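You operate a simulated robot arm through the tools that you are given. There is no shell and no other tool. Be economical: measure what you need, move in short steps, check, and stop when the job is done.

The job below is to be done with a simulated robot arm. You get a single attempt, and the scene is never put back.

## Task
Wring out the wet mop, mop the steel pan dry, then wring it again.
Fine: the mop starts in the wringer cradle and ends on the drain table; pump the black handle till the sponge shows dry. Set down upright: sponge mop.

It is judged by the outcome, as a careful person would: the job done as asked, and still so three seconds after it is handed in. It fails if anything else is knocked over, pushed out of place, dropped, spilled or broken.

## Robot
A 7-joint arm with a two-finger parallel gripper on a trunk, on a base that drives. Base frame: it is fixed to the floor where the robot stands at the start and does not move with it; the origin is under the middle of the robot, x ahead of it, y to its left, z up. Units: m, rad, N and s.
With the tool pointing down near the work surface it reaches from about 0.42 to 0.9 m from the robot's upright axis, wherever it stands. Its first joint turns from -0.297 to 2.199 rad. Places, roughly: steel pan [0.3, 1.6, 0.8]; top of the drain table [0.4, 1.5, 0.8]; wringer cradle [0.7, 0.2, 0.7]; wringer handle [0.7, 0, 0.8]. Payload 1.57 kg.
The tool frame sits at the grasp point between the pads (the TCP): z along the fingers, y along the line on which they close. The tips reach 0.03 m beyond it. The gripper opens to 0.08 m. The fingers are 0.017 m wide and 0.012 m thick; the gripper's body (0.04 by 0.082 m) begins 0.08 m behind the TCP.
Orientation is that of the tool frame in the base frame, as a unit quaternion [w, x, y, z]. With the fingers straight down and closing along the base's y, the tool's x points along the base's -x, its y along +y and its z along -z.

## Interface
- The arm moves only by the tool servo_tool. Its argument "rows" is a list that holds one entry, the list of rows, each a list of 7 numbers: the turn, a rotation vector about the tool's x, y, z in units of 8 degrees (1.0 is 8 degrees), then the shift along the tool's x, y, z in units of 50 mm (1.0 is 50 mm), then the gripper command, from -1 (fully open) to 1 (shut), values between in proportion. In form: [[[wx, wy, wz, dx, dy, dz, jaw], ...]]. A call has 1 to 10 rows; each row shifts and turns the commanded pose from where the row before left it, along the tool's axes as they then stand. A call with a number of a shift or a turn outside -1 to 1 is refused whole. Each row takes 0.2 s and may step no farther than 0.05 m and 0.15 rad from the row before; otherwise, or with a gripper value out of range, the whole call is refused. Where a pose cannot be reached the arm comes as near as it can. A force on the tool above 90 N (or 10 N above the force at the start of the call, whichever is more), or a blocked arm, ends the call early, and 0.2 s more pass. The fingers move at their own pace (about 0.045 m/s each) and stop on an object; they squeeze with about 34 N. The grip force told is the motor's: it shows also when the fingers shut on nothing. Time passes only in rows, and 0.2 s behind the last, so rows that do not move let the fingers close. It gives the time, the measured TCP pose, the force on the tool (base axes), the opening and the grip force at its end, in the units of the frame above (readings bear some noise), with the torque about the TCP (base axes, N m) and any sound that the robot's microphone picked up.
- Cameras (640 x 400 px; columns grow to the right, rows downward): "scene" is now at [0.0049, -0.1941, 1.2408]; the picture's right is [0.48, -0.87, -0.01], its down [-0.34, -0.18, -0.93] and it looks along [0.81, 0.45, -0.38] (base axes); focal length 259 px, centre (320, 200). "wrist" rides on the gripper at [0.072, -0.007, -0.122] in the tool frame; the picture's right is [0.09, 1.00, 0.00], its down [-0.84, 0.08, -0.54] and it looks along [-0.54, 0.05, 0.84] (tool axes); focal length 238 px, centre (320, 200). There is no depth. A picture from a camera that has moved, and an enlarged one, comes with that camera's place and axes in the base frame and with its lens.
- camera(camera): a new picture of that camera. The clock stands still meanwhile.
- move_column(by): slides the trunk up (or, below 0, down) by that many m; the arm and the scene camera ride with it, the base frame stays. It gives what a move gives, with no picture.
- steer(legs): drives the robot by 1 to 6 legs, each [ahead, left, turn to the left] in m, m and rad, along the robot's own axes; the way and the turn of a leg run together, so that a leg with both is an arc; at most 1.5 m and 3.142 rad a leg. The arm and the cameras ride along, it lands a little off, and it stops where it bumps. It gives what a move gives.
- pan_tilt(pan, tilt): turns the head with the scene camera to pan (to the left, within 1.902 rad either way) and tilt (down, from -0.506 to 1.204), counted from straight ahead of the robot. It gives what a move gives.
- close_up(camera, box): a new picture of the part [left, top, right, bottom] of that camera's present view, enlarged. The clock stands still meanwhile.
- finish_job(): hands the job in; it is judged then, once.

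Go step by step. Nothing tells you exact positions but the pictures and the camera data: compare them with the known pose of the tool, close in by small moves and look again before you grip or let go. The budget is 120 turns and 82 pictures, counting those below and the enlarged ones. Unless the task says otherwise, let go and move clear before handing in, and close with one line.

The tools are called after ">>>" by a JSON object that holds its "api" and its "payload". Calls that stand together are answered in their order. servo_tool: Moves the arm, as the interface text tells. Its arguments: {"type":"object","properties":{"rows":{"type":"array"}},"required":["rows"]} The other tools are called the same way: move_column (by) slides the trunk up or down; steer (legs) drives the base; pan_tilt (pan, tilt) turns the head that bears the scene camera; camera (camera) takes a picture; close_up (camera, box) takes an enlarged picture of a part of a camera's view; finish_job () hands the job in.

At the start:

```text
t: 0.0
tool_pos: [0.5572, 0.2197, 1.1012]
orientation: [-0.006, 0.011, 1.0, 0.001]
wrist_force: [0.3, -0.7, 0.4]
torque: [0.0, 0.0, 0.02]
grip_width: 0.0802
grasp_force: 0.0
trunk travel left (down, up): [-0.6, 0.19]
robot x, y, heading: [-0.0013, -0.0046, -0.002]
head pan, tilt: [0.506, 0.386]
```

scene: 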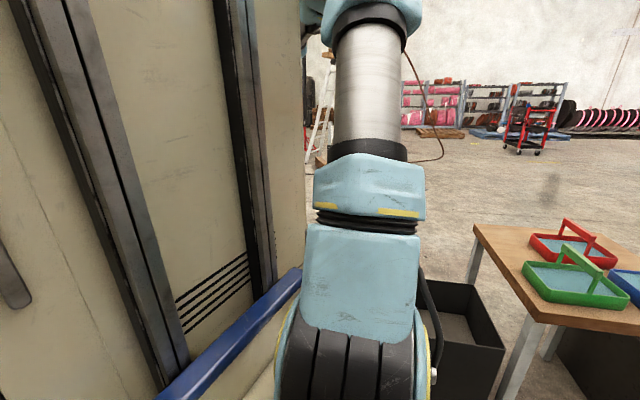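
wrist: 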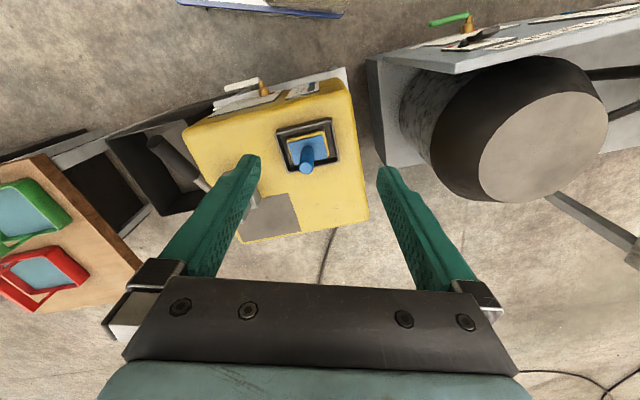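

I see a yellow unit with a small blue item below the gripper, probably the wringer with the sponge mop, and the arm blocks the scene camera. I'll look closer at the wringer and turn the head.

>>> {"api": "close_up", "payload": {"camera": "wrist", "box": [120, 50, 400, 250]}}

>>> {"api": "pan_tilt", "payload": {"pan": 0.1, "tilt": 0.75}}

>>> {"api": "camera", "payload": {"camera": "scene"}}

>>> {"api": "pan_tilt", "payload": {"pan": 1.4, "tilt": 0.5}}

>>> {"api": "camera", "payload": {"camera": "scene"}}

```text
2.00 times, centred on (260, 150) of wrist
camera zoom: at [0.4877, 0.2147, 1.2237], right [-0.07, 1.0, 0.0], down [0.84, 0.06, 0.53], along [0.53, 0.04, -0.85], focal length 477 px, centre (440, 300)
```

zoom: 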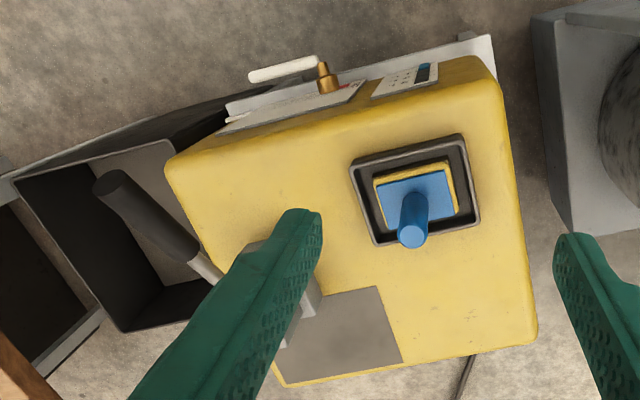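

```text
t: 0.9
tool_pos: [0.5602, 0.2164, 1.1015]
orientation: [-0.007, 0.017, 1.0, -0.001]
wrist_force: [-0.1, -0.2, 0.5]
torque: [-0.02, -0.01, 0.0]
grip_width: 0.0798
grasp_force: 0.0
trunk travel left (down, up): [-0.6, 0.19]
robot x, y, heading: [-0.001, 0.0013, -0.001]
head pan, tilt: [0.099, 0.75]
```

```text
78 pictures are left
camera scene: at [0.0036, -0.2289, 1.2086], right [0.1, -0.99, -0.01], down [-0.68, -0.06, -0.73], along [0.72, 0.08, -0.69], focal length 259 px, centre (320, 200)
```

scene: 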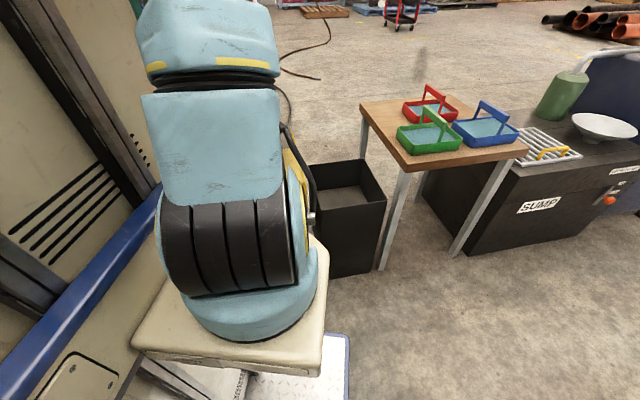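

```text
t: 2.3
tool_pos: [0.5603, 0.2165, 1.1005]
orientation: [-0.006, 0.016, 1.0, -0.001]
wrist_force: [0.1, -0.2, 0.3]
torque: [-0.01, 0.01, 0.01]
grip_width: 0.0801
grasp_force: 0.1
trunk travel left (down, up): [-0.6, 0.19]
robot x, y, heading: [0.0004, -0.0012, -0.001]
head pan, tilt: [1.4, 0.499]
```

```text
77 pictures are left
camera scene: at [-0.0632, -0.1476, 1.2316], right [0.99, -0.17, -0.01], down [-0.09, -0.47, -0.88], along [0.15, 0.87, -0.47], focal length 259 px, centre (320, 200)
```

scene: 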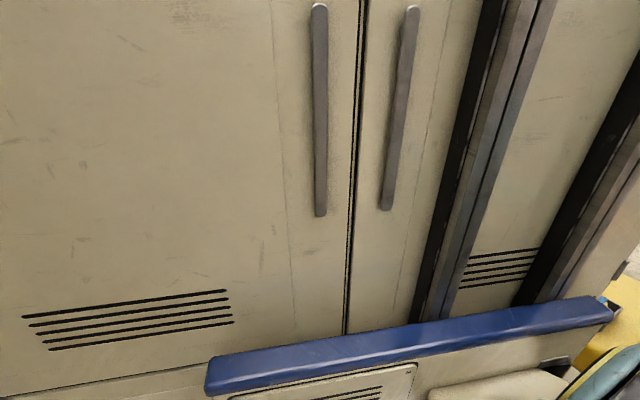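

The blue mop stands in the cradle at about (0.67, 0.20). The black pump grip is near (0.66..0.71, -0.07..0), and its pivot is hidden by a finger, so I'll shift the arm for a clear view.

>>> {"api": "servo_tool", "payload": {"rows": [[[0, 0, 0, 0, -1, 0, -1], [0, 0, 0, 0, -1, 0, -1], [0, 0, 0, 0, -1, 0, -1], [0, 0, 0, 0, -1, 0, -1]]]}}

>>> {"api": "camera", "payload": {"camera": "wrist"}}

```text
t: 3.3
tool_pos: [0.5447, 0.03, 1.1054]
orientation: [-0.002, 0.009, 1.0, -0.001]
wrist_force: [-0.2, 1.2, -0.9]
torque: [-0.06, 0.02, 0.0]
grip_width: 0.0803
grasp_force: 0.1
trunk travel left (down, up): [-0.6, 0.19]
robot x, y, heading: [0.0015, 0.0019, -0.001]
head pan, tilt: [1.4, 0.499]
```

```text
76 pictures are left
camera wrist: at [0.4731, 0.0242, 1.2277], right [-0.08, 1.0, 0.0], down [0.84, 0.07, 0.54], along [0.54, 0.04, -0.84], focal length 238 px, centre (320, 200)
```

wrist: 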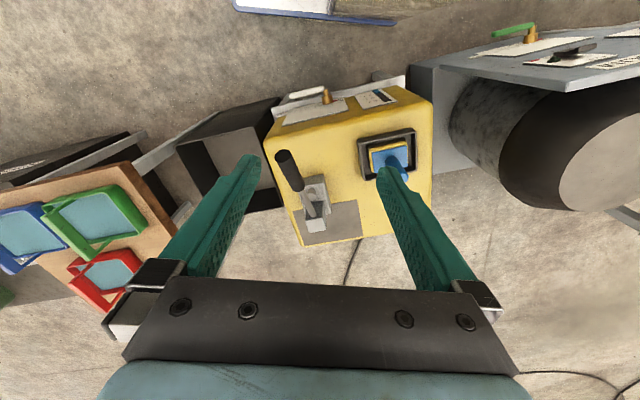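

>>> {"api": "close_up", "payload": {"camera": "wrist", "box": [250, 80, 440, 250]}}

```text
2.35 times, centred on (345, 165) of wrist
camera zoom: at [0.4731, 0.0242, 1.2277], right [-0.08, 1.0, 0.0], down [0.84, 0.07, 0.54], along [0.54, 0.04, -0.84], focal length 561 px, centre (261, 282)
```

zoom: 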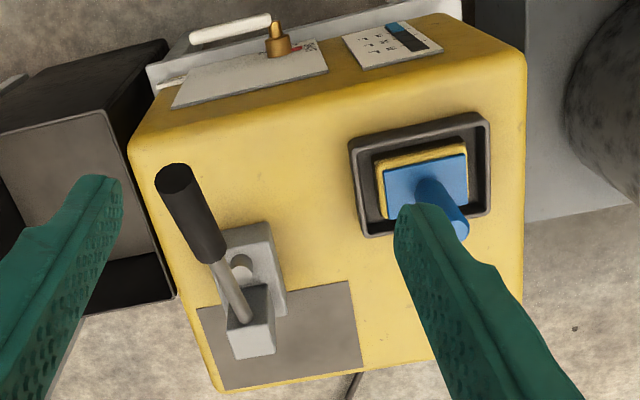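

The pump lever grip runs from about (0.705, 0, 0.82) up to (0.622, -0.02, 0.874), leaning toward the robot. I'll read the plates on the wringer.

>>> {"api": "close_up", "payload": {"camera": "wrist", "box": [290, 80, 390, 140]}}

>>> {"api": "close_up", "payload": {"camera": "wrist", "box": [480, 10, 640, 110]}}

```text
6.40 times, centred on (340, 110) of wrist
camera zoom: at [0.4731, 0.0242, 1.2277], right [-0.08, 1.0, 0.0], down [0.84, 0.07, 0.54], along [0.54, 0.04, -0.84], focal length 1525 px, centre (192, 776)
```

zoom: 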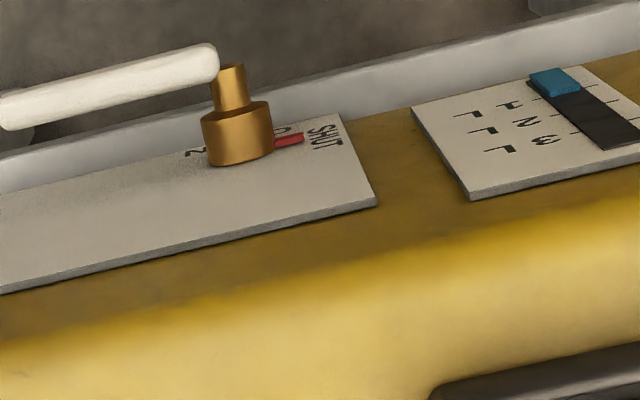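

```text
4.00 times, centred on (560, 60) of wrist
camera zoom: at [0.4731, 0.0242, 1.2277], right [-0.08, 1.0, 0.0], down [0.84, 0.07, 0.54], along [0.54, 0.04, -0.84], focal length 953 px, centre (-640, 760)
```

zoom: 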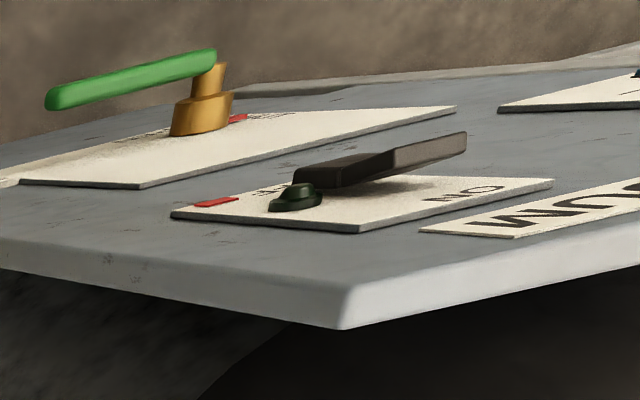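

The wringer has a valve set to SHUT and a 1/2/3 L tank gauge, which I'll leave alone. I'll yaw the gripper about 16° to match the lever, move above the black grip and look.

>>> {"api": "servo_tool", "payload": {"rows": [[[0, 0, -1, 0, 0, 0, -1], [0, 0, -1, 0, 0, 0, -1], [0, 0, 0, -0.59, -0.48, 0, -1], [0, 0, 0, -0.59, -0.48, 0, -1], [0, 0, 0, -0.59, -0.48, 0, -1], [0, 0, 0, 0, 0, 0.9, -1], [0, 0, 0, 0, 0, 0.9, -1], [0, 0, 0, 0, 0, 0, -1]]]}}

>>> {"api": "camera", "payload": {"camera": "wrist"}}

```text
t: 5.1
tool_pos: [0.6484, -0.0207, 1.0149]
orientation: [-0.002, -0.129, 0.992, -0.003]
wrist_force: [-1.1, -0.3, 0.1]
torque: [0.01, -0.02, 0.01]
grip_width: 0.08
grasp_force: 0.1
trunk travel left (down, up): [-0.6, 0.19]
robot x, y, heading: [-0.0006, -0.0031, -0.0]
head pan, tilt: [1.4, 0.499]
```

```text
72 pictures are left
camera wrist: at [0.5819, -0.0447, 1.1369], right [-0.34, 0.94, 0.0], down [0.79, 0.29, 0.54], along [0.51, 0.18, -0.84], focal length 238 px, centre (320, 200)
```

wrist: 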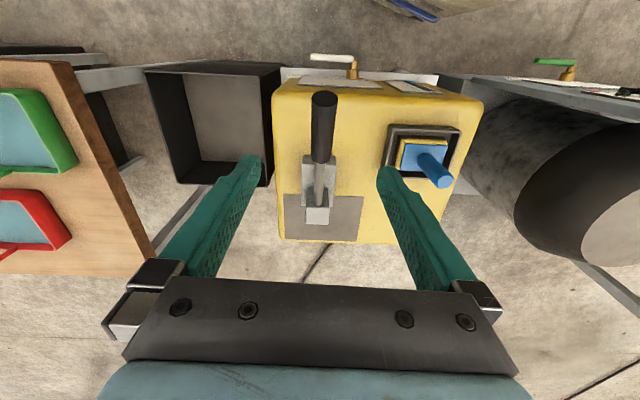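

The lever is aligned between the fingers. I'll descend onto the grip.

>>> {"api": "servo_tool", "payload": {"rows": [[[0, 0, 0, 0, 0, 0.8, -1], [0, 0, 0, 0, 0, 0.8, -1], [0, 0, 0, 0, 0, 0.8, -1], [0, 0, 0, 0, 0, 0.7, -1], [0, 0, 0, 0, 0, 0, -1]]]}}

>>> {"api": "camera", "payload": {"camera": "wrist"}}

```text
t: 6.3
tool_pos: [0.6498, -0.0176, 0.8597]
orientation: [-0.002, -0.129, 0.992, -0.003]
wrist_force: [0.7, 0.2, -0.1]
torque: [-0.02, -0.01, 0.01]
grip_width: 0.08
grasp_force: 0.0
trunk travel left (down, up): [-0.6, 0.19]
robot x, y, heading: [0.0018, -0.0011, -0.001]
head pan, tilt: [1.4, 0.499]
```

```text
71 pictures are left
camera wrist: at [0.5823, -0.0421, 0.9819], right [-0.34, 0.94, 0.0], down [0.79, 0.29, 0.54], along [0.51, 0.18, -0.84], focal length 238 px, centre (320, 200)
```

wrist: 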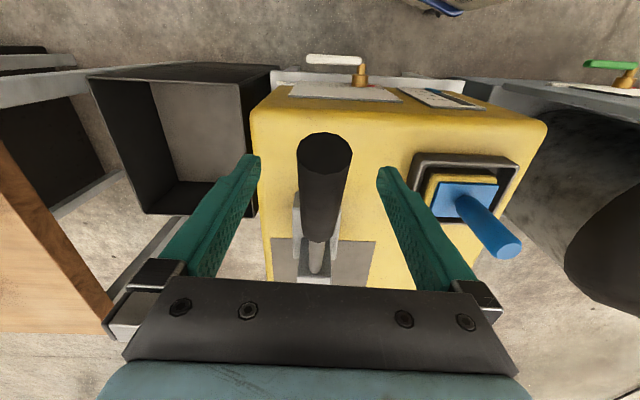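

The grip is centred between the pads, so I'll close.

>>> {"api": "servo_tool", "payload": {"rows": [[[0, 0, 0, 0, 0, 0, 1], [0, 0, 0, 0, 0, 0, 1], [0, 0, 0, 0, 0, 0, 1], [0, 0, 0, 0, 0, 0, 1], [0, 0, 0, 0, 0, 0, 1]]]}}

>>> {"api": "servo_tool", "payload": {"rows": [[[0, 0, 0, 0.05, 0, 0.3, 1], [0, 0, 0, 0.05, 0, 0.3, 1], [0, 0, 0, 0, 0, 0, 1]]]}}

```text
t: 7.5
tool_pos: [0.6493, -0.0165, 0.86]
orientation: [-0.003, -0.129, 0.992, -0.003]
wrist_force: [-1.3, 7.0, -0.4]
torque: [0.38, 0.03, 0.49]
grip_width: 0.0279
grasp_force: 31.4
trunk travel left (down, up): [-0.6, 0.19]
robot x, y, heading: [-0.003, 0.001, -0.002]
head pan, tilt: [1.4, 0.499]
```

```text
t: 8.3
tool_pos: [0.6384, -0.0192, 0.8283]
orientation: [-0.007, -0.129, 0.992, -0.002]
wrist_force: [-44.1, 4.9, 15.6]
torque: [0.34, 0.1, 0.64]
grip_width: 0.0278
grasp_force: 38.2
trunk travel left (down, up): [-0.6, 0.19]
robot x, y, heading: [0.0025, -0.0019, -0.004]
head pan, tilt: [1.4, 0.499]
```

The lever pulls toward the robot as it goes down, because it swings on an arc. I'll follow that arc with more tool +x.

>>> {"api": "servo_tool", "payload": {"rows": [[[0, 0, 0, 0.2, 0, 0.1, 1], [0, 0, 0, 0.12, 0, 0.3, 1], [0, 0, 0, 0, 0, 0, 1]]]}}

>>> {"api": "camera", "payload": {"camera": "wrist"}}

```text
t: 9.1
tool_pos: [0.6342, -0.0205, 0.8106]
orientation: [0.004, -0.131, 0.991, 0.0]
wrist_force: [27.0, 31.9, 2.2]
torque: [0.91, -1.01, 0.5]
grip_width: 0.0279
grasp_force: 37.7
trunk travel left (down, up): [-0.6, 0.19]
robot x, y, heading: [-0.0002, 0.0012, 0.003]
head pan, tilt: [1.4, 0.499]
```

```text
70 pictures are left
camera wrist: at [0.5659, -0.0466, 0.9312], right [-0.35, 0.94, 0.0], down [0.78, 0.29, 0.55], along [0.52, 0.19, -0.84], focal length 238 px, centre (320, 200)
```

wrist: 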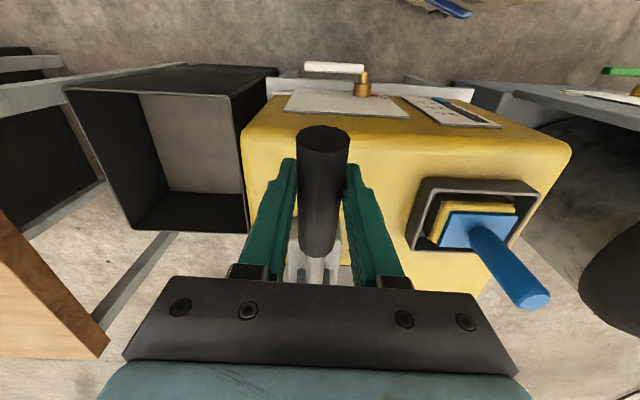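

Now it pushes back slightly, so the arc is flatter than I guessed. I'll continue down with less +x and a small lateral correction.

>>> {"api": "servo_tool", "payload": {"rows": [[[0, 0, 0, -0.1, 0.05, 0.3, 1], [0, 0, 0, 0.06, 0, 0.3, 1], [0, 0, 0, 0, 0, 0, 1]]]}}

>>> {"api": "servo_tool", "payload": {"rows": [[[0, 0, 0, 0.02, 0, 0.3, 1], [0, 0, 0, 0.0, 0, 0.3, 1], [0, 0, 0, 0, 0, 0, 1]]]}}

```text
t: 9.9
tool_pos: [0.6304, -0.0217, 0.7781]
orientation: [-0.002, -0.129, 0.992, -0.002]
wrist_force: [10.7, 14.4, 4.8]
torque: [0.4, -0.51, 0.65]
grip_width: 0.0277
grasp_force: 38.0
trunk travel left (down, up): [-0.6, 0.19]
robot x, y, heading: [0.0025, -0.0003, 0.003]
head pan, tilt: [1.4, 0.499]
```

```text
t: 10.7
tool_pos: [0.6308, -0.0212, 0.75]
orientation: [0.0, -0.129, 0.992, -0.001]
wrist_force: [20.6, 26.7, 10.6]
torque: [0.37, -0.62, 0.64]
grip_width: 0.0277
grasp_force: 38.6
trunk travel left (down, up): [-0.6, 0.19]
robot x, y, heading: [-0.0015, -0.0007, 0.003]
head pan, tilt: [1.4, 0.499]
```

>>> {"api": "camera", "payload": {"camera": "wrist"}}

>>> {"api": "servo_tool", "payload": {"rows": [[[0, 0, 0, -0.1, 0.1, 0.3, 1], [0, 0, 0, 0, 0, 0, 1]]]}}

```text
69 pictures are left
camera wrist: at [0.5634, -0.0473, 0.8713], right [-0.35, 0.94, 0.0], down [0.79, 0.29, 0.54], along [0.51, 0.19, -0.84], focal length 238 px, centre (320, 200)
```

wrist: 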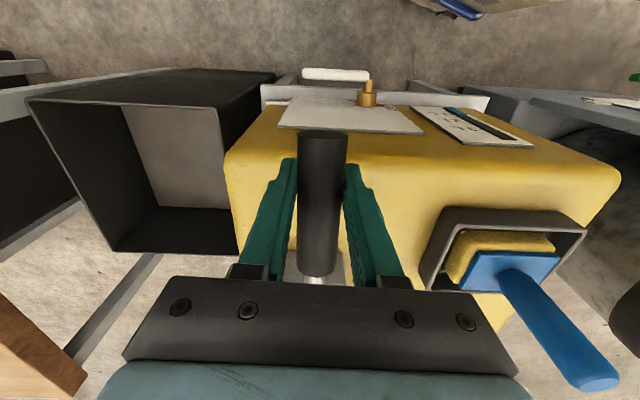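

```text
t: 11.3
tool_pos: [0.6315, -0.0222, 0.7386]
orientation: [-0.001, -0.127, 0.992, -0.004]
wrist_force: [-7.7, -12.3, 67.9]
torque: [-0.16, -0.04, 0.67]
grip_width: 0.0284
grasp_force: 37.9
trunk travel left (down, up): [-0.6, 0.19]
robot x, y, heading: [-0.0033, -0.0014, 0.001]
head pan, tilt: [1.4, 0.499]
```

That is the bottom stop. I'll swing back up along the same arc, then check the sponge.

>>> {"api": "servo_tool", "payload": {"rows": [[[0, 0, 0, 0, 0, -0.5, 1], [0, 0, 0, 0, 0, -0.4, 1], [0, 0, 0, -0.06, 0, -0.4, 1], [0, 0, 0, -0.07, 0, -0.3, 1], [0, 0, 0, -0.1, 0, -0.4, 1], [0, 0, 0, -0.14, 0, -0.4, 1], [0, 0, 0, 0, 0, 0, 1]]]}}

>>> {"api": "camera", "payload": {"camera": "wrist"}}

>>> {"api": "close_up", "payload": {"camera": "wrist", "box": [390, 70, 560, 260]}}

```text
t: 12.9
tool_pos: [0.6508, -0.0162, 0.854]
orientation: [-0.003, -0.127, 0.992, -0.002]
wrist_force: [4.4, -32.0, -24.1]
torque: [0.71, -0.2, 0.5]
grip_width: 0.0284
grasp_force: 38.1
trunk travel left (down, up): [-0.6, 0.19]
robot x, y, heading: [-0.0008, 0.0017, -0.001]
head pan, tilt: [1.4, 0.499]
```

```text
68 pictures are left
camera wrist: at [0.5846, -0.04, 0.9753], right [-0.34, 0.94, 0.0], down [0.79, 0.29, 0.54], along [0.51, 0.18, -0.84], focal length 238 px, centre (320, 200)
```

wrist: 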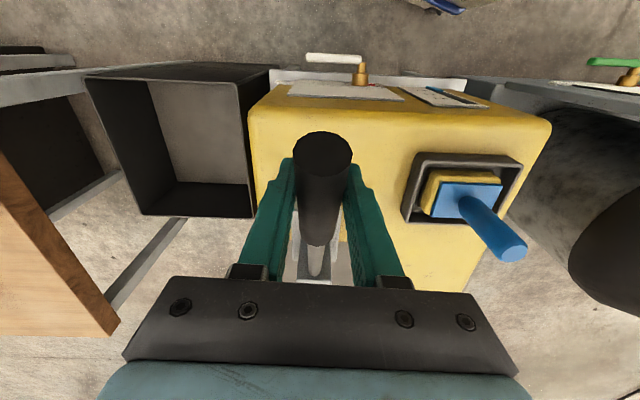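

```text
2.11 times, centred on (475, 165) of wrist
camera zoom: at [0.5846, -0.04, 0.9753], right [-0.34, 0.94, 0.0], down [0.79, 0.29, 0.54], along [0.51, 0.18, -0.84], focal length 502 px, centre (-6, 274)
```

zoom: 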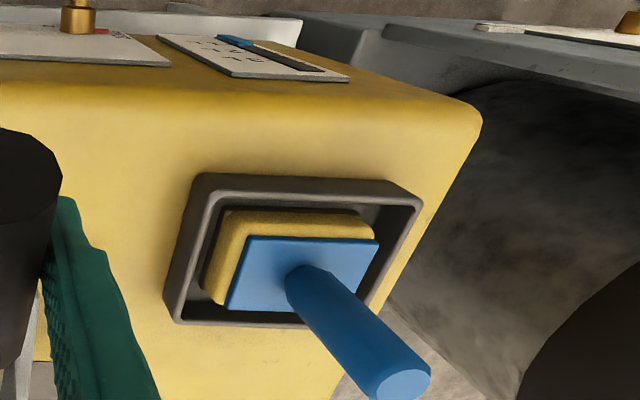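

Top stop is at about 0.856. I'll do another full stroke and compare the sponge and gauge.

>>> {"api": "servo_tool", "payload": {"rows": [[[0, 0, 0, 0.14, 0, 0.4, 1], [0, 0, 0, 0.1, 0, 0.4, 1], [0, 0, 0, 0.07, 0, 0.3, 1], [0, 0, 0, 0.06, 0, 0.4, 1], [0, 0, 0, 0, 0, 0.4, 1], [0, 0, 0, 0, 0, 0.4, 1], [0, 0, 0, 0, 0, 0.1, 1], [0, 0, 0, 0, 0, 0, 1]]]}}

>>> {"api": "servo_tool", "payload": {"rows": [[[0, 0, 0, 0, 0, -0.5, 1], [0, 0, 0, 0, 0, -0.4, 1], [0, 0, 0, -0.06, 0, -0.4, 1], [0, 0, 0, -0.07, 0, -0.3, 1], [0, 0, 0, -0.1, 0, -0.4, 1], [0, 0, 0, -0.14, 0, -0.4, 1], [0, 0, 0, 0, 0, 0, 1]]]}}

>>> {"api": "close_up", "payload": {"camera": "wrist", "box": [390, 70, 560, 260]}}

```text
t: 14.7
tool_pos: [0.6354, -0.0217, 0.7375]
orientation: [0.001, -0.127, 0.992, -0.004]
wrist_force: [18.0, -35.9, 45.9]
torque: [-0.05, 0.0, 0.64]
grip_width: 0.028
grasp_force: 38.4
trunk travel left (down, up): [-0.6, 0.19]
robot x, y, heading: [-0.0002, 0.0013, -0.005]
head pan, tilt: [1.4, 0.499]
```

```text
t: 16.3
tool_pos: [0.6517, -0.0155, 0.8521]
orientation: [-0.005, -0.127, 0.992, -0.002]
wrist_force: [8.9, -32.5, -33.3]
torque: [0.58, 0.14, 0.53]
grip_width: 0.0279
grasp_force: 38.2
trunk travel left (down, up): [-0.6, 0.19]
robot x, y, heading: [0.0018, -0.0001, 0.003]
head pan, tilt: [1.4, 0.499]
```

```text
2.11 times, centred on (475, 165) of wrist
camera zoom: at [0.5854, -0.0398, 0.9745], right [-0.34, 0.94, 0.0], down [0.8, 0.29, 0.53], along [0.5, 0.18, -0.85], focal length 502 px, centre (-6, 274)
```

zoom: 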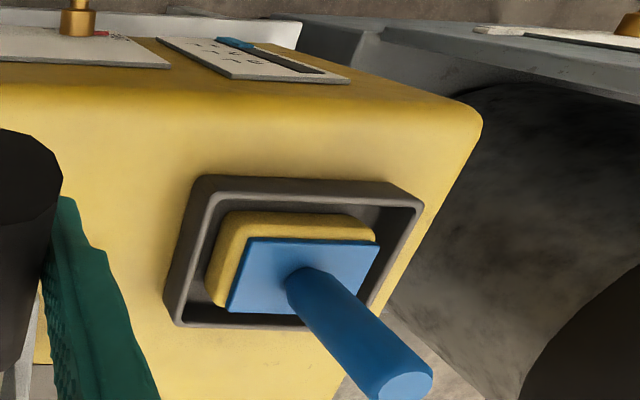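

The sponge looks a little paler, so pumping works. Two more strokes.

>>> {"api": "servo_tool", "payload": {"rows": [[[0, 0, 0, 0.14, -0.05, 0.4, 1], [0, 0, 0, 0.1, 0, 0.4, 1], [0, 0, 0, 0.07, 0, 0.3, 1], [0, 0, 0, 0.06, 0, 0.4, 1], [0, 0, 0, 0, 0, 0.4, 1], [0, 0, 0, 0, 0, 0.4, 1], [0, 0, 0, 0, 0, 0.1, 1], [0, 0, 0, 0, 0, 0, 1]]]}}

>>> {"api": "servo_tool", "payload": {"rows": [[[0, 0, 0, 0, 0, -0.5, 1], [0, 0, 0, 0, 0, -0.4, 1], [0, 0, 0, -0.06, 0, -0.4, 1], [0, 0, 0, -0.07, 0, -0.3, 1], [0, 0, 0, -0.1, 0, -0.4, 1], [0, 0, 0, -0.14, 0, -0.4, 1], [0, 0, 0, 0, 0, 0, 1]]]}}

>>> {"api": "close_up", "payload": {"camera": "wrist", "box": [390, 70, 560, 260]}}

>>> {"api": "servo_tool", "payload": {"rows": [[[0, 0, 0, 0.14, -0.05, 0.4, 1], [0, 0, 0, 0.1, 0, 0.4, 1], [0, 0, 0, 0.07, 0, 0.3, 1], [0, 0, 0, 0.06, 0, 0.4, 1], [0, 0, 0, 0, 0, 0.4, 1], [0, 0, 0, 0, 0, 0.4, 1], [0, 0, 0, 0, 0, 0.1, 1], [0, 0, 0, 0, 0, 0, 1]]]}}

>>> {"api": "servo_tool", "payload": {"rows": [[[0, 0, 0, 0, 0, -0.5, 1], [0, 0, 0, 0, 0, -0.4, 1], [0, 0, 0, -0.06, 0, -0.4, 1], [0, 0, 0, -0.07, 0, -0.3, 1], [0, 0, 0, -0.1, 0, -0.4, 1], [0, 0, 0, -0.14, 0, -0.4, 1], [0, 0, 0, 0, 0, 0, 1]]]}}

>>> {"api": "close_up", "payload": {"camera": "wrist", "box": [390, 70, 560, 260]}}

```text
t: 18.1
tool_pos: [0.6361, -0.0216, 0.7377]
orientation: [0.0, -0.129, 0.992, -0.003]
wrist_force: [8.3, -27.9, 22.1]
torque: [0.06, -0.04, 0.61]
grip_width: 0.0277
grasp_force: 38.3
trunk travel left (down, up): [-0.6, 0.19]
robot x, y, heading: [0.0012, 0.0014, 0.001]
head pan, tilt: [1.4, 0.499]
```

```text
t: 19.7
tool_pos: [0.6525, -0.016, 0.8499]
orientation: [-0.005, -0.129, 0.992, -0.001]
wrist_force: [15.1, -11.4, -43.0]
torque: [0.48, 0.0, 0.51]
grip_width: 0.0282
grasp_force: 38.0
trunk travel left (down, up): [-0.6, 0.19]
robot x, y, heading: [-0.0036, 0.0004, 0.002]
head pan, tilt: [1.4, 0.499]
```

```text
2.11 times, centred on (475, 165) of wrist
camera zoom: at [0.5855, -0.0403, 0.9729], right [-0.34, 0.94, 0.0], down [0.79, 0.29, 0.53], along [0.5, 0.18, -0.85], focal length 502 px, centre (-6, 274)
```

zoom: 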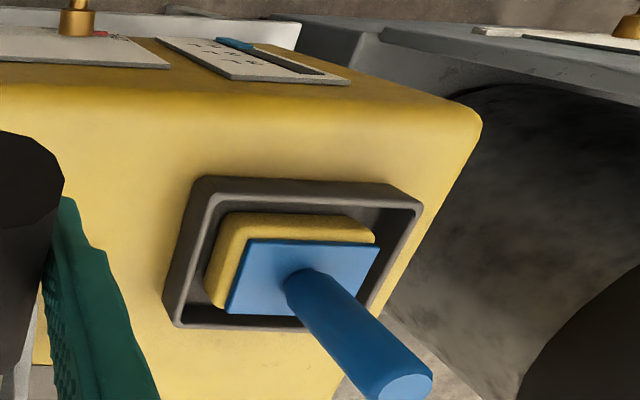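

```text
t: 21.5
tool_pos: [0.6342, -0.0213, 0.738]
orientation: [0.001, -0.13, 0.992, 0.0]
wrist_force: [-0.2, 16.0, 38.7]
torque: [-0.12, -0.18, 0.74]
grip_width: 0.0279
grasp_force: 37.9
trunk travel left (down, up): [-0.6, 0.19]
robot x, y, heading: [0.0015, 0.0009, -0.0]
head pan, tilt: [1.4, 0.499]
```

```text
t: 23.1
tool_pos: [0.6482, -0.0167, 0.8518]
orientation: [-0.008, -0.13, 0.992, -0.002]
wrist_force: [5.2, 31.2, -64.9]
torque: [-0.23, 0.21, 0.67]
grip_width: 0.0286
grasp_force: 38.8
trunk travel left (down, up): [-0.6, 0.19]
robot x, y, heading: [-0.0007, 0.003, 0.005]
head pan, tilt: [1.4, 0.499]
```

```text
2.11 times, centred on (475, 165) of wrist
camera zoom: at [0.5836, -0.041, 0.9734], right [-0.35, 0.94, 0.0], down [0.8, 0.29, 0.53], along [0.5, 0.18, -0.85], focal length 502 px, centre (-6, 274)
```

zoom: 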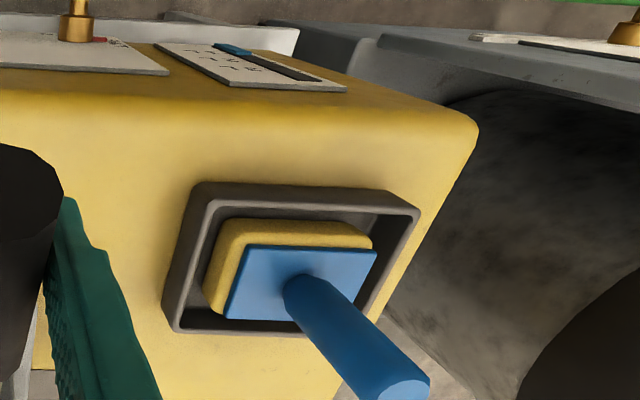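

Still getting paler; three more strokes before the next look.

>>> {"api": "servo_tool", "payload": {"rows": [[[0, 0, 0, 0.14, 0.05, 0.4, 1], [0, 0, 0, 0.1, 0, 0.4, 1], [0, 0, 0, 0.07, 0, 0.3, 1], [0, 0, 0, 0.06, 0, 0.4, 1], [0, 0, 0, 0, 0, 0.4, 1], [0, 0, 0, 0, 0, 0.4, 1], [0, 0, 0, 0, 0, 0.2, 1], [0, 0, 0, 0, 0, 0, 1]]]}}

>>> {"api": "servo_tool", "payload": {"rows": [[[0, 0, 0, 0, 0, -0.5, 1], [0, 0, 0, 0, 0, -0.4, 1], [0, 0, 0, -0.06, 0, -0.4, 1], [0, 0, 0, -0.07, 0, -0.3, 1], [0, 0, 0, -0.1, 0, -0.4, 1], [0, 0, 0, -0.14, 0, -0.4, 1], [0, 0, 0, 0, 0, 0, 1]]]}}

>>> {"api": "servo_tool", "payload": {"rows": [[[0, 0, 0, 0.14, 0, 0.4, 1], [0, 0, 0, 0.1, 0, 0.4, 1], [0, 0, 0, 0.07, 0, 0.3, 1], [0, 0, 0, 0.06, 0, 0.4, 1], [0, 0, 0, 0, 0, 0.4, 1], [0, 0, 0, 0, 0, 0.4, 1], [0, 0, 0, 0, 0, 0.1, 1], [0, 0, 0, 0, 0, 0, 1]]]}}

>>> {"api": "servo_tool", "payload": {"rows": [[[0, 0, 0, 0, 0, -0.5, 1], [0, 0, 0, 0, 0, -0.4, 1], [0, 0, 0, -0.06, 0, -0.4, 1], [0, 0, 0, -0.07, 0, -0.3, 1], [0, 0, 0, -0.1, 0, -0.4, 1], [0, 0, 0, -0.14, 0, -0.4, 1], [0, 0, 0, 0, 0, 0, 1]]]}}

>>> {"api": "close_up", "payload": {"camera": "wrist", "box": [390, 70, 560, 260]}}

```text
t: 24.9
tool_pos: [0.6355, -0.0216, 0.7358]
orientation: [0.001, -0.128, 0.992, -0.004]
wrist_force: [-11.6, -23.9, 65.7]
torque: [-0.18, -0.04, 0.63]
grip_width: 0.0283
grasp_force: 38.6
trunk travel left (down, up): [-0.6, 0.19]
robot x, y, heading: [-0.0002, 0.0007, -0.001]
head pan, tilt: [1.4, 0.499]
```

```text
t: 26.5
tool_pos: [0.6525, -0.0159, 0.8475]
orientation: [-0.003, -0.129, 0.992, -0.003]
wrist_force: [8.0, -21.8, -27.9]
torque: [0.61, -0.11, 0.58]
grip_width: 0.028
grasp_force: 38.2
trunk travel left (down, up): [-0.6, 0.19]
robot x, y, heading: [0.0002, -0.0019, 0.004]
head pan, tilt: [1.4, 0.499]
```

```text
t: 28.3
tool_pos: [0.6358, -0.0209, 0.7343]
orientation: [0.002, -0.128, 0.992, -0.003]
wrist_force: [17.4, -26.5, 53.6]
torque: [-0.03, 0.18, 0.68]
grip_width: 0.028
grasp_force: 38.2
trunk travel left (down, up): [-0.6, 0.19]
robot x, y, heading: [0.0011, 0.0008, -0.001]
head pan, tilt: [1.4, 0.499]
```

```text
t: 29.9
tool_pos: [0.6522, -0.0157, 0.8479]
orientation: [-0.003, -0.129, 0.992, -0.003]
wrist_force: [14.9, -21.0, -30.4]
torque: [0.52, 0.01, 0.63]
grip_width: 0.0278
grasp_force: 38.7
trunk travel left (down, up): [-0.6, 0.19]
robot x, y, heading: [0.0003, -0.0009, -0.004]
head pan, tilt: [1.4, 0.499]
```

```text
2.11 times, centred on (475, 165) of wrist
camera zoom: at [0.5852, -0.04, 0.9703], right [-0.34, 0.94, 0.0], down [0.79, 0.29, 0.54], along [0.5, 0.18, -0.84], focal length 502 px, centre (-6, 274)
```

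zoom: 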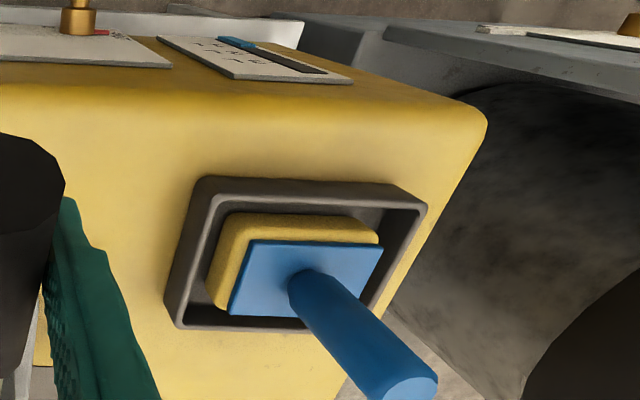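

The change is getting small. I'll take a tight zoom as reference, pump two more strokes, and compare.

>>> {"api": "close_up", "payload": {"camera": "wrist", "box": [435, 150, 515, 200]}}

>>> {"api": "servo_tool", "payload": {"rows": [[[0, 0, 0, 0.14, 0, 0.4, 1], [0, 0, 0, 0.1, 0, 0.4, 1], [0, 0, 0, 0.07, 0, 0.3, 1], [0, 0, 0, 0.06, 0, 0.4, 1], [0, 0, 0, 0, 0, 0.4, 1], [0, 0, 0, 0, 0, 0.4, 1], [0, 0, 0, 0, 0, 0, 1]]]}}

>>> {"api": "servo_tool", "payload": {"rows": [[[0, 0, 0, 0, 0, -0.5, 1], [0, 0, 0, 0, 0, -0.4, 1], [0, 0, 0, -0.06, 0, -0.4, 1], [0, 0, 0, -0.07, 0, -0.3, 1], [0, 0, 0, -0.1, 0, -0.4, 1], [0, 0, 0, -0.14, 0, -0.4, 1], [0, 0, 0, 0, 0, 0, 1]]]}}

>>> {"api": "servo_tool", "payload": {"rows": [[[0, 0, 0, 0.14, 0, 0.4, 1], [0, 0, 0, 0.1, 0, 0.4, 1], [0, 0, 0, 0.07, 0, 0.3, 1], [0, 0, 0, 0.06, 0, 0.4, 1], [0, 0, 0, 0, 0, 0.4, 1], [0, 0, 0, 0, 0, 0.5, 1], [0, 0, 0, 0, 0, 0, 1]]]}}

>>> {"api": "servo_tool", "payload": {"rows": [[[0, 0, 0, 0, 0, -0.5, 1], [0, 0, 0, 0, 0, -0.4, 1], [0, 0, 0, -0.06, 0, -0.4, 1], [0, 0, 0, -0.07, 0, -0.3, 1], [0, 0, 0, -0.1, 0, -0.4, 1], [0, 0, 0, -0.14, 0, -0.4, 1], [0, 0, 0, 0, 0, 0, 1]]]}}

>>> {"api": "close_up", "payload": {"camera": "wrist", "box": [435, 150, 515, 200]}}

```text
8.00 times, centred on (475, 175) of wrist
camera zoom: at [0.5852, -0.04, 0.9703], right [-0.34, 0.94, 0.0], down [0.79, 0.29, 0.54], along [0.5, 0.18, -0.84], focal length 1907 px, centre (-920, 400)
```

zoom: 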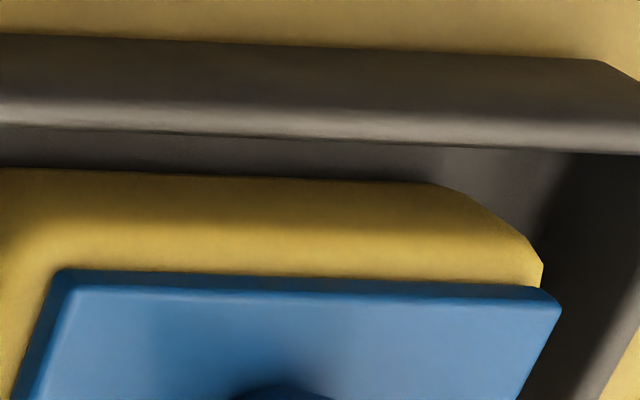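

```text
t: 31.5
tool_pos: [0.6346, -0.0221, 0.7358]
orientation: [-0.001, -0.128, 0.992, -0.002]
wrist_force: [14.3, -26.1, 5.9]
torque: [0.46, -0.21, 0.64]
grip_width: 0.0279
grasp_force: 37.6
trunk travel left (down, up): [-0.6, 0.19]
robot x, y, heading: [-0.002, 0.0025, -0.002]
head pan, tilt: [1.4, 0.499]
```

```text
t: 33.1
tool_pos: [0.6517, -0.0173, 0.8506]
orientation: [-0.009, -0.13, 0.992, -0.002]
wrist_force: [17.2, -7.2, -67.0]
torque: [0.61, 0.16, 0.72]
grip_width: 0.0284
grasp_force: 38.7
trunk travel left (down, up): [-0.6, 0.19]
robot x, y, heading: [0.0019, 0.0006, -0.0]
head pan, tilt: [1.4, 0.499]
```

```text
t: 34.7
tool_pos: [0.6338, -0.0215, 0.7341]
orientation: [-0.001, -0.129, 0.992, -0.002]
wrist_force: [4.5, -25.3, 8.5]
torque: [0.21, 0.0, 0.6]
grip_width: 0.0278
grasp_force: 38.2
trunk travel left (down, up): [-0.6, 0.19]
robot x, y, heading: [-0.0012, 0.0016, 0.002]
head pan, tilt: [1.4, 0.499]
```

```text
t: 36.3
tool_pos: [0.6512, -0.0153, 0.8494]
orientation: [-0.008, -0.13, 0.992, -0.002]
wrist_force: [6.3, -19.9, -66.6]
torque: [0.77, 0.13, 0.58]
grip_width: 0.0283
grasp_force: 38.3
trunk travel left (down, up): [-0.6, 0.19]
robot x, y, heading: [0.0003, 0.0013, 0.002]
head pan, tilt: [1.4, 0.499]
```

```text
8.00 times, centred on (475, 175) of wrist
camera zoom: at [0.5862, -0.0399, 0.9714], right [-0.34, 0.94, 0.0], down [0.8, 0.29, 0.53], along [0.5, 0.18, -0.85], focal length 1907 px, centre (-920, 400)
```

zoom: 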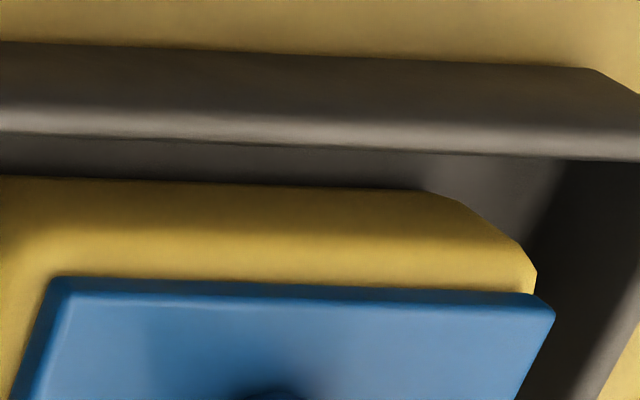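

Very nearly unchanged. I'll do two more strokes for margin and compare once more.

>>> {"api": "servo_tool", "payload": {"rows": [[[0, 0, 0, 0.14, 0, 0.4, 1], [0, 0, 0, 0.1, 0, 0.4, 1], [0, 0, 0, 0.07, 0, 0.3, 1], [0, 0, 0, 0.06, 0, 0.4, 1], [0, 0, 0, 0, 0, 0.4, 1], [0, 0, 0, 0, 0, 0.6, 1], [0, 0, 0, 0, 0, 0, 1]]]}}

>>> {"api": "servo_tool", "payload": {"rows": [[[0, 0, 0, 0, 0, -0.5, 1], [0, 0, 0, 0, 0, -0.4, 1], [0, 0, 0, -0.06, 0, -0.4, 1], [0, 0, 0, -0.07, 0, -0.3, 1], [0, 0, 0, -0.1, 0, -0.4, 1], [0, 0, 0, -0.14, 0, -0.4, 1], [0, 0, 0, 0, 0, 0, 1]]]}}

>>> {"api": "servo_tool", "payload": {"rows": [[[0, 0, 0, 0.14, 0, 0.4, 1], [0, 0, 0, 0.1, 0, 0.4, 1], [0, 0, 0, 0.07, 0, 0.3, 1], [0, 0, 0, 0.06, 0, 0.4, 1], [0, 0, 0, 0, 0, 0.4, 1], [0, 0, 0, 0, 0, 0.5, 1], [0, 0, 0, 0, 0, 0, 1]]]}}

>>> {"api": "servo_tool", "payload": {"rows": [[[0, 0, 0, 0, 0, -0.5, 1], [0, 0, 0, 0, 0, -0.4, 1], [0, 0, 0, -0.06, 0, -0.4, 1], [0, 0, 0, -0.07, 0, -0.3, 1], [0, 0, 0, -0.1, 0, -0.4, 1], [0, 0, 0, -0.14, 0, -0.4, 1], [0, 0, 0, 0, 0, 0, 1]]]}}

>>> {"api": "close_up", "payload": {"camera": "wrist", "box": [435, 150, 515, 200]}}

```text
t: 37.9
tool_pos: [0.6355, -0.0214, 0.7338]
orientation: [0.0, -0.13, 0.992, -0.001]
wrist_force: [3.9, -23.2, 38.9]
torque: [0.06, 0.04, 0.57]
grip_width: 0.0277
grasp_force: 38.1
trunk travel left (down, up): [-0.6, 0.19]
robot x, y, heading: [0.0003, -0.0039, -0.001]
head pan, tilt: [1.4, 0.499]
```

```text
t: 39.5
tool_pos: [0.6519, -0.0164, 0.8456]
orientation: [-0.004, -0.129, 0.992, 0.0]
wrist_force: [17.8, 3.3, -58.7]
torque: [0.46, -0.06, 0.5]
grip_width: 0.0279
grasp_force: 38.4
trunk travel left (down, up): [-0.6, 0.19]
robot x, y, heading: [0.0007, -0.0012, -0.002]
head pan, tilt: [1.4, 0.499]
```

```text
t: 41.1
tool_pos: [0.6332, -0.022, 0.733]
orientation: [-0.001, -0.13, 0.992, -0.004]
wrist_force: [5.8, -13.9, 31.5]
torque: [0.01, 0.05, 0.64]
grip_width: 0.028
grasp_force: 38.5
trunk travel left (down, up): [-0.6, 0.19]
robot x, y, heading: [0.0044, -0.003, -0.0]
head pan, tilt: [1.4, 0.499]
```

```text
t: 42.7
tool_pos: [0.6519, -0.0168, 0.8458]
orientation: [-0.004, -0.129, 0.992, -0.001]
wrist_force: [17.9, -14.6, -50.3]
torque: [0.7, 0.02, 0.5]
grip_width: 0.0282
grasp_force: 38.1
trunk travel left (down, up): [-0.6, 0.19]
robot x, y, heading: [-0.0007, 0.0007, 0.001]
head pan, tilt: [1.4, 0.499]
```

```text
8.00 times, centred on (475, 175) of wrist
camera zoom: at [0.5852, -0.0402, 0.9683], right [-0.34, 0.94, 0.0], down [0.79, 0.29, 0.53], along [0.5, 0.18, -0.85], focal length 1907 px, centre (-920, 400)
```

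zoom: 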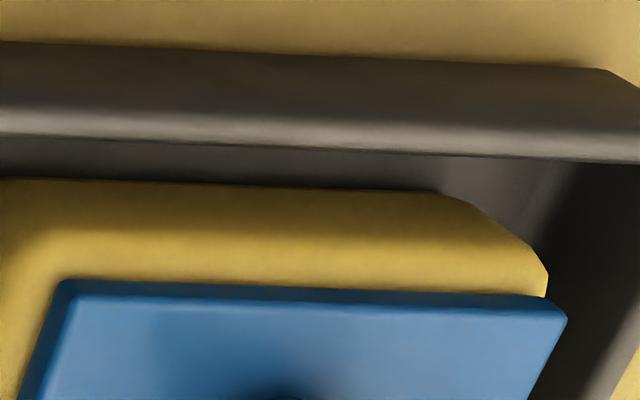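

The sponge colour no longer changes, so it is dry. I'll release the lever, rise, and move above the mop handle at about (0.683, 0.20, top 0.80).

>>> {"api": "servo_tool", "payload": {"rows": [[[0, 0, 0, 0, 0, 0.05, -1], [0, 0, 0, 0, 0, 0, -1], [0, 0, 0, 0, 0, 0, -1], [0, 0, 0, 0, 0, 0, -1], [0, 0, 0, 0, 0, -0.8, -1], [0, 0, 0, 0, 0, -0.8, -1]]]}}

>>> {"api": "servo_tool", "payload": {"rows": [[[0, 0, 0, 0, 0, -0.5, -1], [0, 0, 0, -0.344, 0.81, 0, -1], [0, 0, 0, -0.344, 0.81, 0, -1], [0, 0, 0, -0.344, 0.81, 0, -1], [0, 0, 0, -0.344, 0.81, 0, -1], [0, 0, 0, -0.344, 0.81, 0, -1], [0, 0, 0, 0, 0, 0, -1]]]}}

>>> {"api": "camera", "payload": {"camera": "wrist"}}

```text
t: 44.1
tool_pos: [0.6532, -0.013, 0.9282]
orientation: [-0.003, -0.129, 0.992, -0.002]
wrist_force: [0.9, -0.4, 0.1]
torque: [0.01, 0.02, -0.01]
grip_width: 0.08
grasp_force: 0.0
trunk travel left (down, up): [-0.6, 0.19]
robot x, y, heading: [-0.0006, -0.0028, 0.008]
head pan, tilt: [1.4, 0.499]
```

```text
t: 45.7
tool_pos: [0.6843, 0.2036, 0.953]
orientation: [-0.002, -0.128, 0.992, -0.002]
wrist_force: [0.2, 0.5, -0.6]
torque: [0.01, 0.03, 0.02]
grip_width: 0.0797
grasp_force: 0.0
trunk travel left (down, up): [-0.6, 0.19]
robot x, y, heading: [0.0012, 0.0026, 0.005]
head pan, tilt: [1.4, 0.499]
```

```text
59 pictures are left
camera wrist: at [0.6171, 0.1791, 1.0746], right [-0.34, 0.94, 0.0], down [0.79, 0.29, 0.54], along [0.51, 0.18, -0.84], focal length 238 px, centre (320, 200)
```

wrist: 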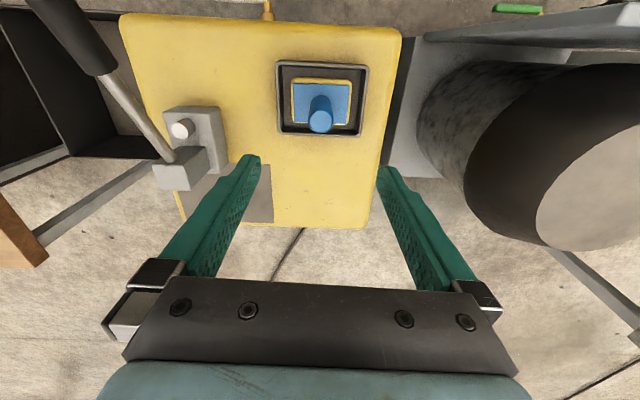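

The handle is dead under the gripper. I'll descend to z ≈ 0.765.

>>> {"api": "servo_tool", "payload": {"rows": [[[0, 0, 0, 0, 0, 0.8, -1], [0, 0, 0, 0, 0, 0.8, -1], [0, 0, 0, 0, 0, 0.8, -1], [0, 0, 0, 0, 0, 0.7, -1], [0, 0, 0, 0, 0, 0.6, -1], [0, 0, 0, 0, 0, 0, -1]]]}}

>>> {"api": "camera", "payload": {"camera": "wrist"}}

```text
t: 47.1
tool_pos: [0.6826, 0.2032, 0.767]
orientation: [-0.003, -0.129, 0.992, -0.002]
wrist_force: [-0.2, -0.3, -0.7]
torque: [-0.01, 0.01, -0.01]
grip_width: 0.0798
grasp_force: 0.1
trunk travel left (down, up): [-0.6, 0.19]
robot x, y, heading: [-0.0012, 0.0011, -0.005]
head pan, tilt: [1.4, 0.499]
```

```text
58 pictures are left
camera wrist: at [0.6157, 0.1777, 0.8886], right [-0.34, 0.94, 0.0], down [0.79, 0.29, 0.54], along [0.51, 0.18, -0.84], focal length 238 px, centre (320, 200)
```

wrist: 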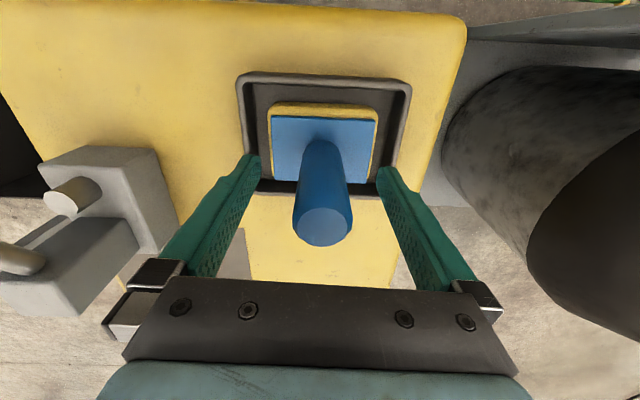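

Centred on the handle; I'll lower 10 mm, close, and lift a bit.

>>> {"api": "servo_tool", "payload": {"rows": [[[0, 0, 0, 0, 0, 0.2, -1], [0, 0, 0, 0, 0, 0, 1], [0, 0, 0, 0, 0, 0, 1], [0, 0, 0, 0, 0, 0, 1], [0, 0, 0, 0, 0, 0, 1], [0, 0, 0, 0, 0, 0, 1]]]}}

>>> {"api": "servo_tool", "payload": {"rows": [[[0, 0, 0, 0, 0, -0.3, 1], [0, 0, 0, 0, 0, -0.5, 1], [0, 0, 0, 0, 0, -0.6, 1], [0, 0, 0, 0, 0, -0.6, 1], [0, 0, 0, 0, 0, -0.6, 1], [0, 0, 0, 0, 0, 0, 1]]]}}

>>> {"api": "camera", "payload": {"camera": "wrist"}}

```text
t: 48.5
tool_pos: [0.6831, 0.2026, 0.757]
orientation: [-0.003, -0.129, 0.992, -0.003]
wrist_force: [-0.8, 1.3, 1.5]
torque: [0.24, 0.07, 0.02]
grip_width: 0.0294
grasp_force: 32.1
trunk travel left (down, up): [-0.6, 0.19]
robot x, y, heading: [-0.0025, 0.0015, -0.003]
head pan, tilt: [1.4, 0.499]
```

```text
t: 49.9
tool_pos: [0.6822, 0.2034, 0.8868]
orientation: [-0.003, -0.129, 0.992, -0.001]
wrist_force: [0.4, 0.6, -2.2]
torque: [0.0, 0.01, -0.01]
grip_width: 0.0293
grasp_force: 33.9
trunk travel left (down, up): [-0.6, 0.19]
robot x, y, heading: [-0.0023, -0.0037, -0.005]
head pan, tilt: [1.4, 0.499]
```

```text
57 pictures are left
camera wrist: at [0.6157, 0.1787, 1.0095], right [-0.34, 0.94, 0.0], down [0.79, 0.29, 0.54], along [0.51, 0.18, -0.84], focal length 238 px, centre (320, 200)
```

wrist: 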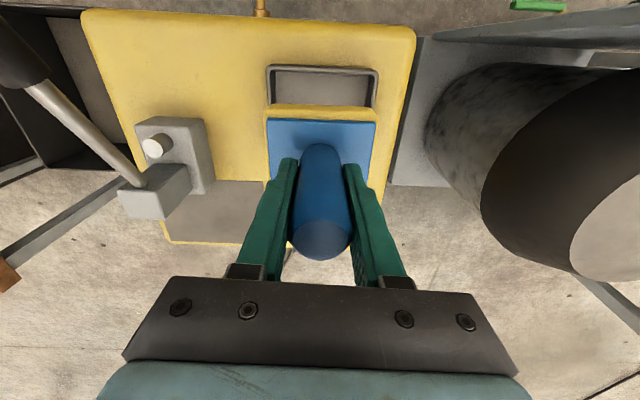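

The mop is firmly held. I'll raise it, back off a bit and turn left to see the pan and drain table with the scene camera before choosing a route.

>>> {"api": "servo_tool", "payload": {"rows": [[[0, 0, 0, 0, 0, -0.9, 1], [0, 0, 0, 0, 0, -0.9, 1], [0, 0, 0, 0, 0, -0.9, 1], [0, 0, 0, 0, 0, -0.9, 1], [0, 0, 0, 0.5, 0, -0.6, 1], [0, 0, 0, 0.8, 0, 0, 1], [0, 0, 0, 0.8, 0, 0, 1], [0, 0, 0, 0, 0, 0, 1]]]}}

>>> {"api": "pan_tilt", "payload": {"pan": -1.6, "tilt": 0.6}}

>>> {"api": "camera", "payload": {"camera": "scene"}}

>>> {"api": "camera", "payload": {"camera": "wrist"}}

```text
t: 51.7
tool_pos: [0.5832, 0.1777, 1.0976]
orientation: [-0.002, -0.129, 0.992, -0.002]
wrist_force: [0.2, 0.3, -1.5]
torque: [0.01, 0.02, -0.06]
grip_width: 0.0291
grasp_force: 34.1
trunk travel left (down, up): [-0.6, 0.19]
robot x, y, heading: [0.0006, -0.0039, 0.002]
head pan, tilt: [1.4, 0.499]
```

```text
t: 54.3
tool_pos: [0.5825, 0.1777, 1.0978]
orientation: [-0.002, -0.129, 0.992, -0.002]
wrist_force: [-1.0, -0.8, -2.2]
torque: [-0.02, 0.02, 0.01]
grip_width: 0.0296
grasp_force: 33.9
trunk travel left (down, up): [-0.6, 0.19]
robot x, y, heading: [-0.0006, 0.0011, 0.002]
head pan, tilt: [-1.6, 0.6]
```

```text
56 pictures are left
camera scene: at [-0.0872, -0.3194, 1.223], right [-1.0, 0.03, 0.0], down [0.02, 0.56, -0.83], along [-0.02, -0.82, -0.56], focal length 259 px, centre (320, 200)
```

scene: 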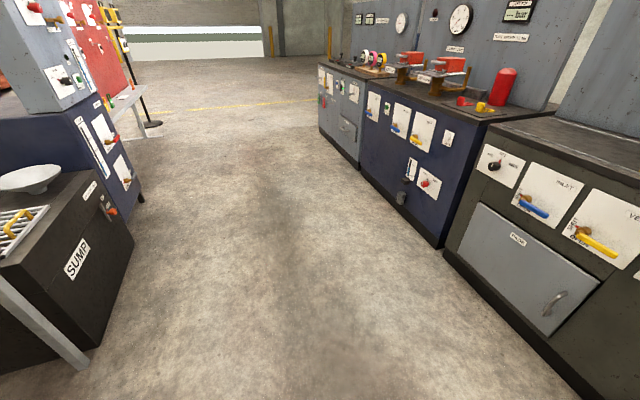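

```text
55 pictures are left
camera wrist: at [0.5155, 0.153, 1.2193], right [-0.34, 0.94, 0.0], down [0.79, 0.29, 0.54], along [0.51, 0.18, -0.84], focal length 238 px, centre (320, 200)
```

wrist: 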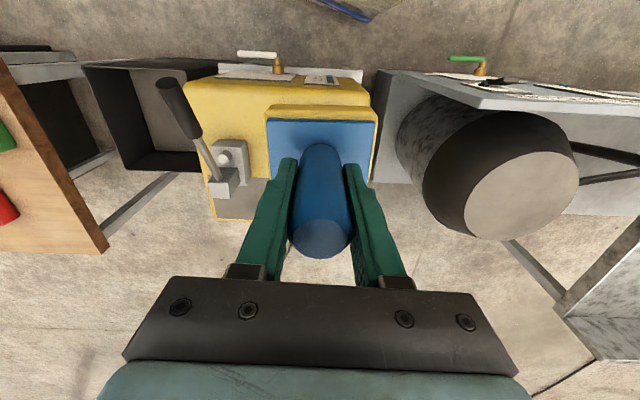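

There's a counter row behind at x ≈ -1, so about 0.5 m of room. I'll back up 0.25 m and turn left 1.2 rad to view the left side.

>>> {"api": "steer", "payload": {"legs": [[-0.25, 0, 0], [0, 0, 1.2]]}}

>>> {"api": "pan_tilt", "payload": {"pan": 0.0, "tilt": 0.5}}

>>> {"api": "camera", "payload": {"camera": "scene"}}

```text
t: 59.2
tool_pos: [-0.2085, 0.6071, 1.0962]
orientation: [-0.001, -0.666, 0.746, -0.003]
wrist_force: [0.0, 0.2, -1.4]
torque: [-0.03, -0.01, 0.0]
grip_width: 0.0294
grasp_force: 34.0
trunk travel left (down, up): [-0.6, 0.19]
robot x, y, heading: [-0.2544, 0.0018, 1.198]
head pan, tilt: [-1.6, 0.6]
```

```text
t: 60.8
tool_pos: [-0.2098, 0.6067, 1.0974]
orientation: [0.0, -0.666, 0.746, -0.003]
wrist_force: [0.0, -0.2, -2.0]
torque: [-0.01, 0.01, -0.04]
grip_width: 0.0296
grasp_force: 33.9
trunk travel left (down, up): [-0.6, 0.19]
robot x, y, heading: [-0.2519, 0.0025, 1.199]
head pan, tilt: [0.0, 0.499]
```

```text
54 pictures are left
camera scene: at [-0.0414, -0.0738, 1.2321], right [0.93, -0.36, 0.0], down [-0.17, -0.45, -0.88], along [0.32, 0.82, -0.48], focal length 259 px, centre (320, 200)
```

scene: 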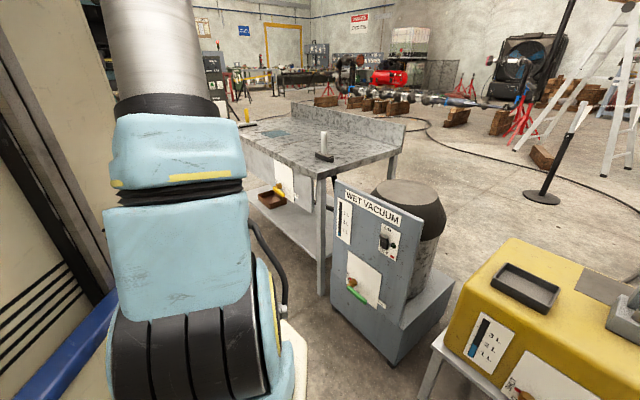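

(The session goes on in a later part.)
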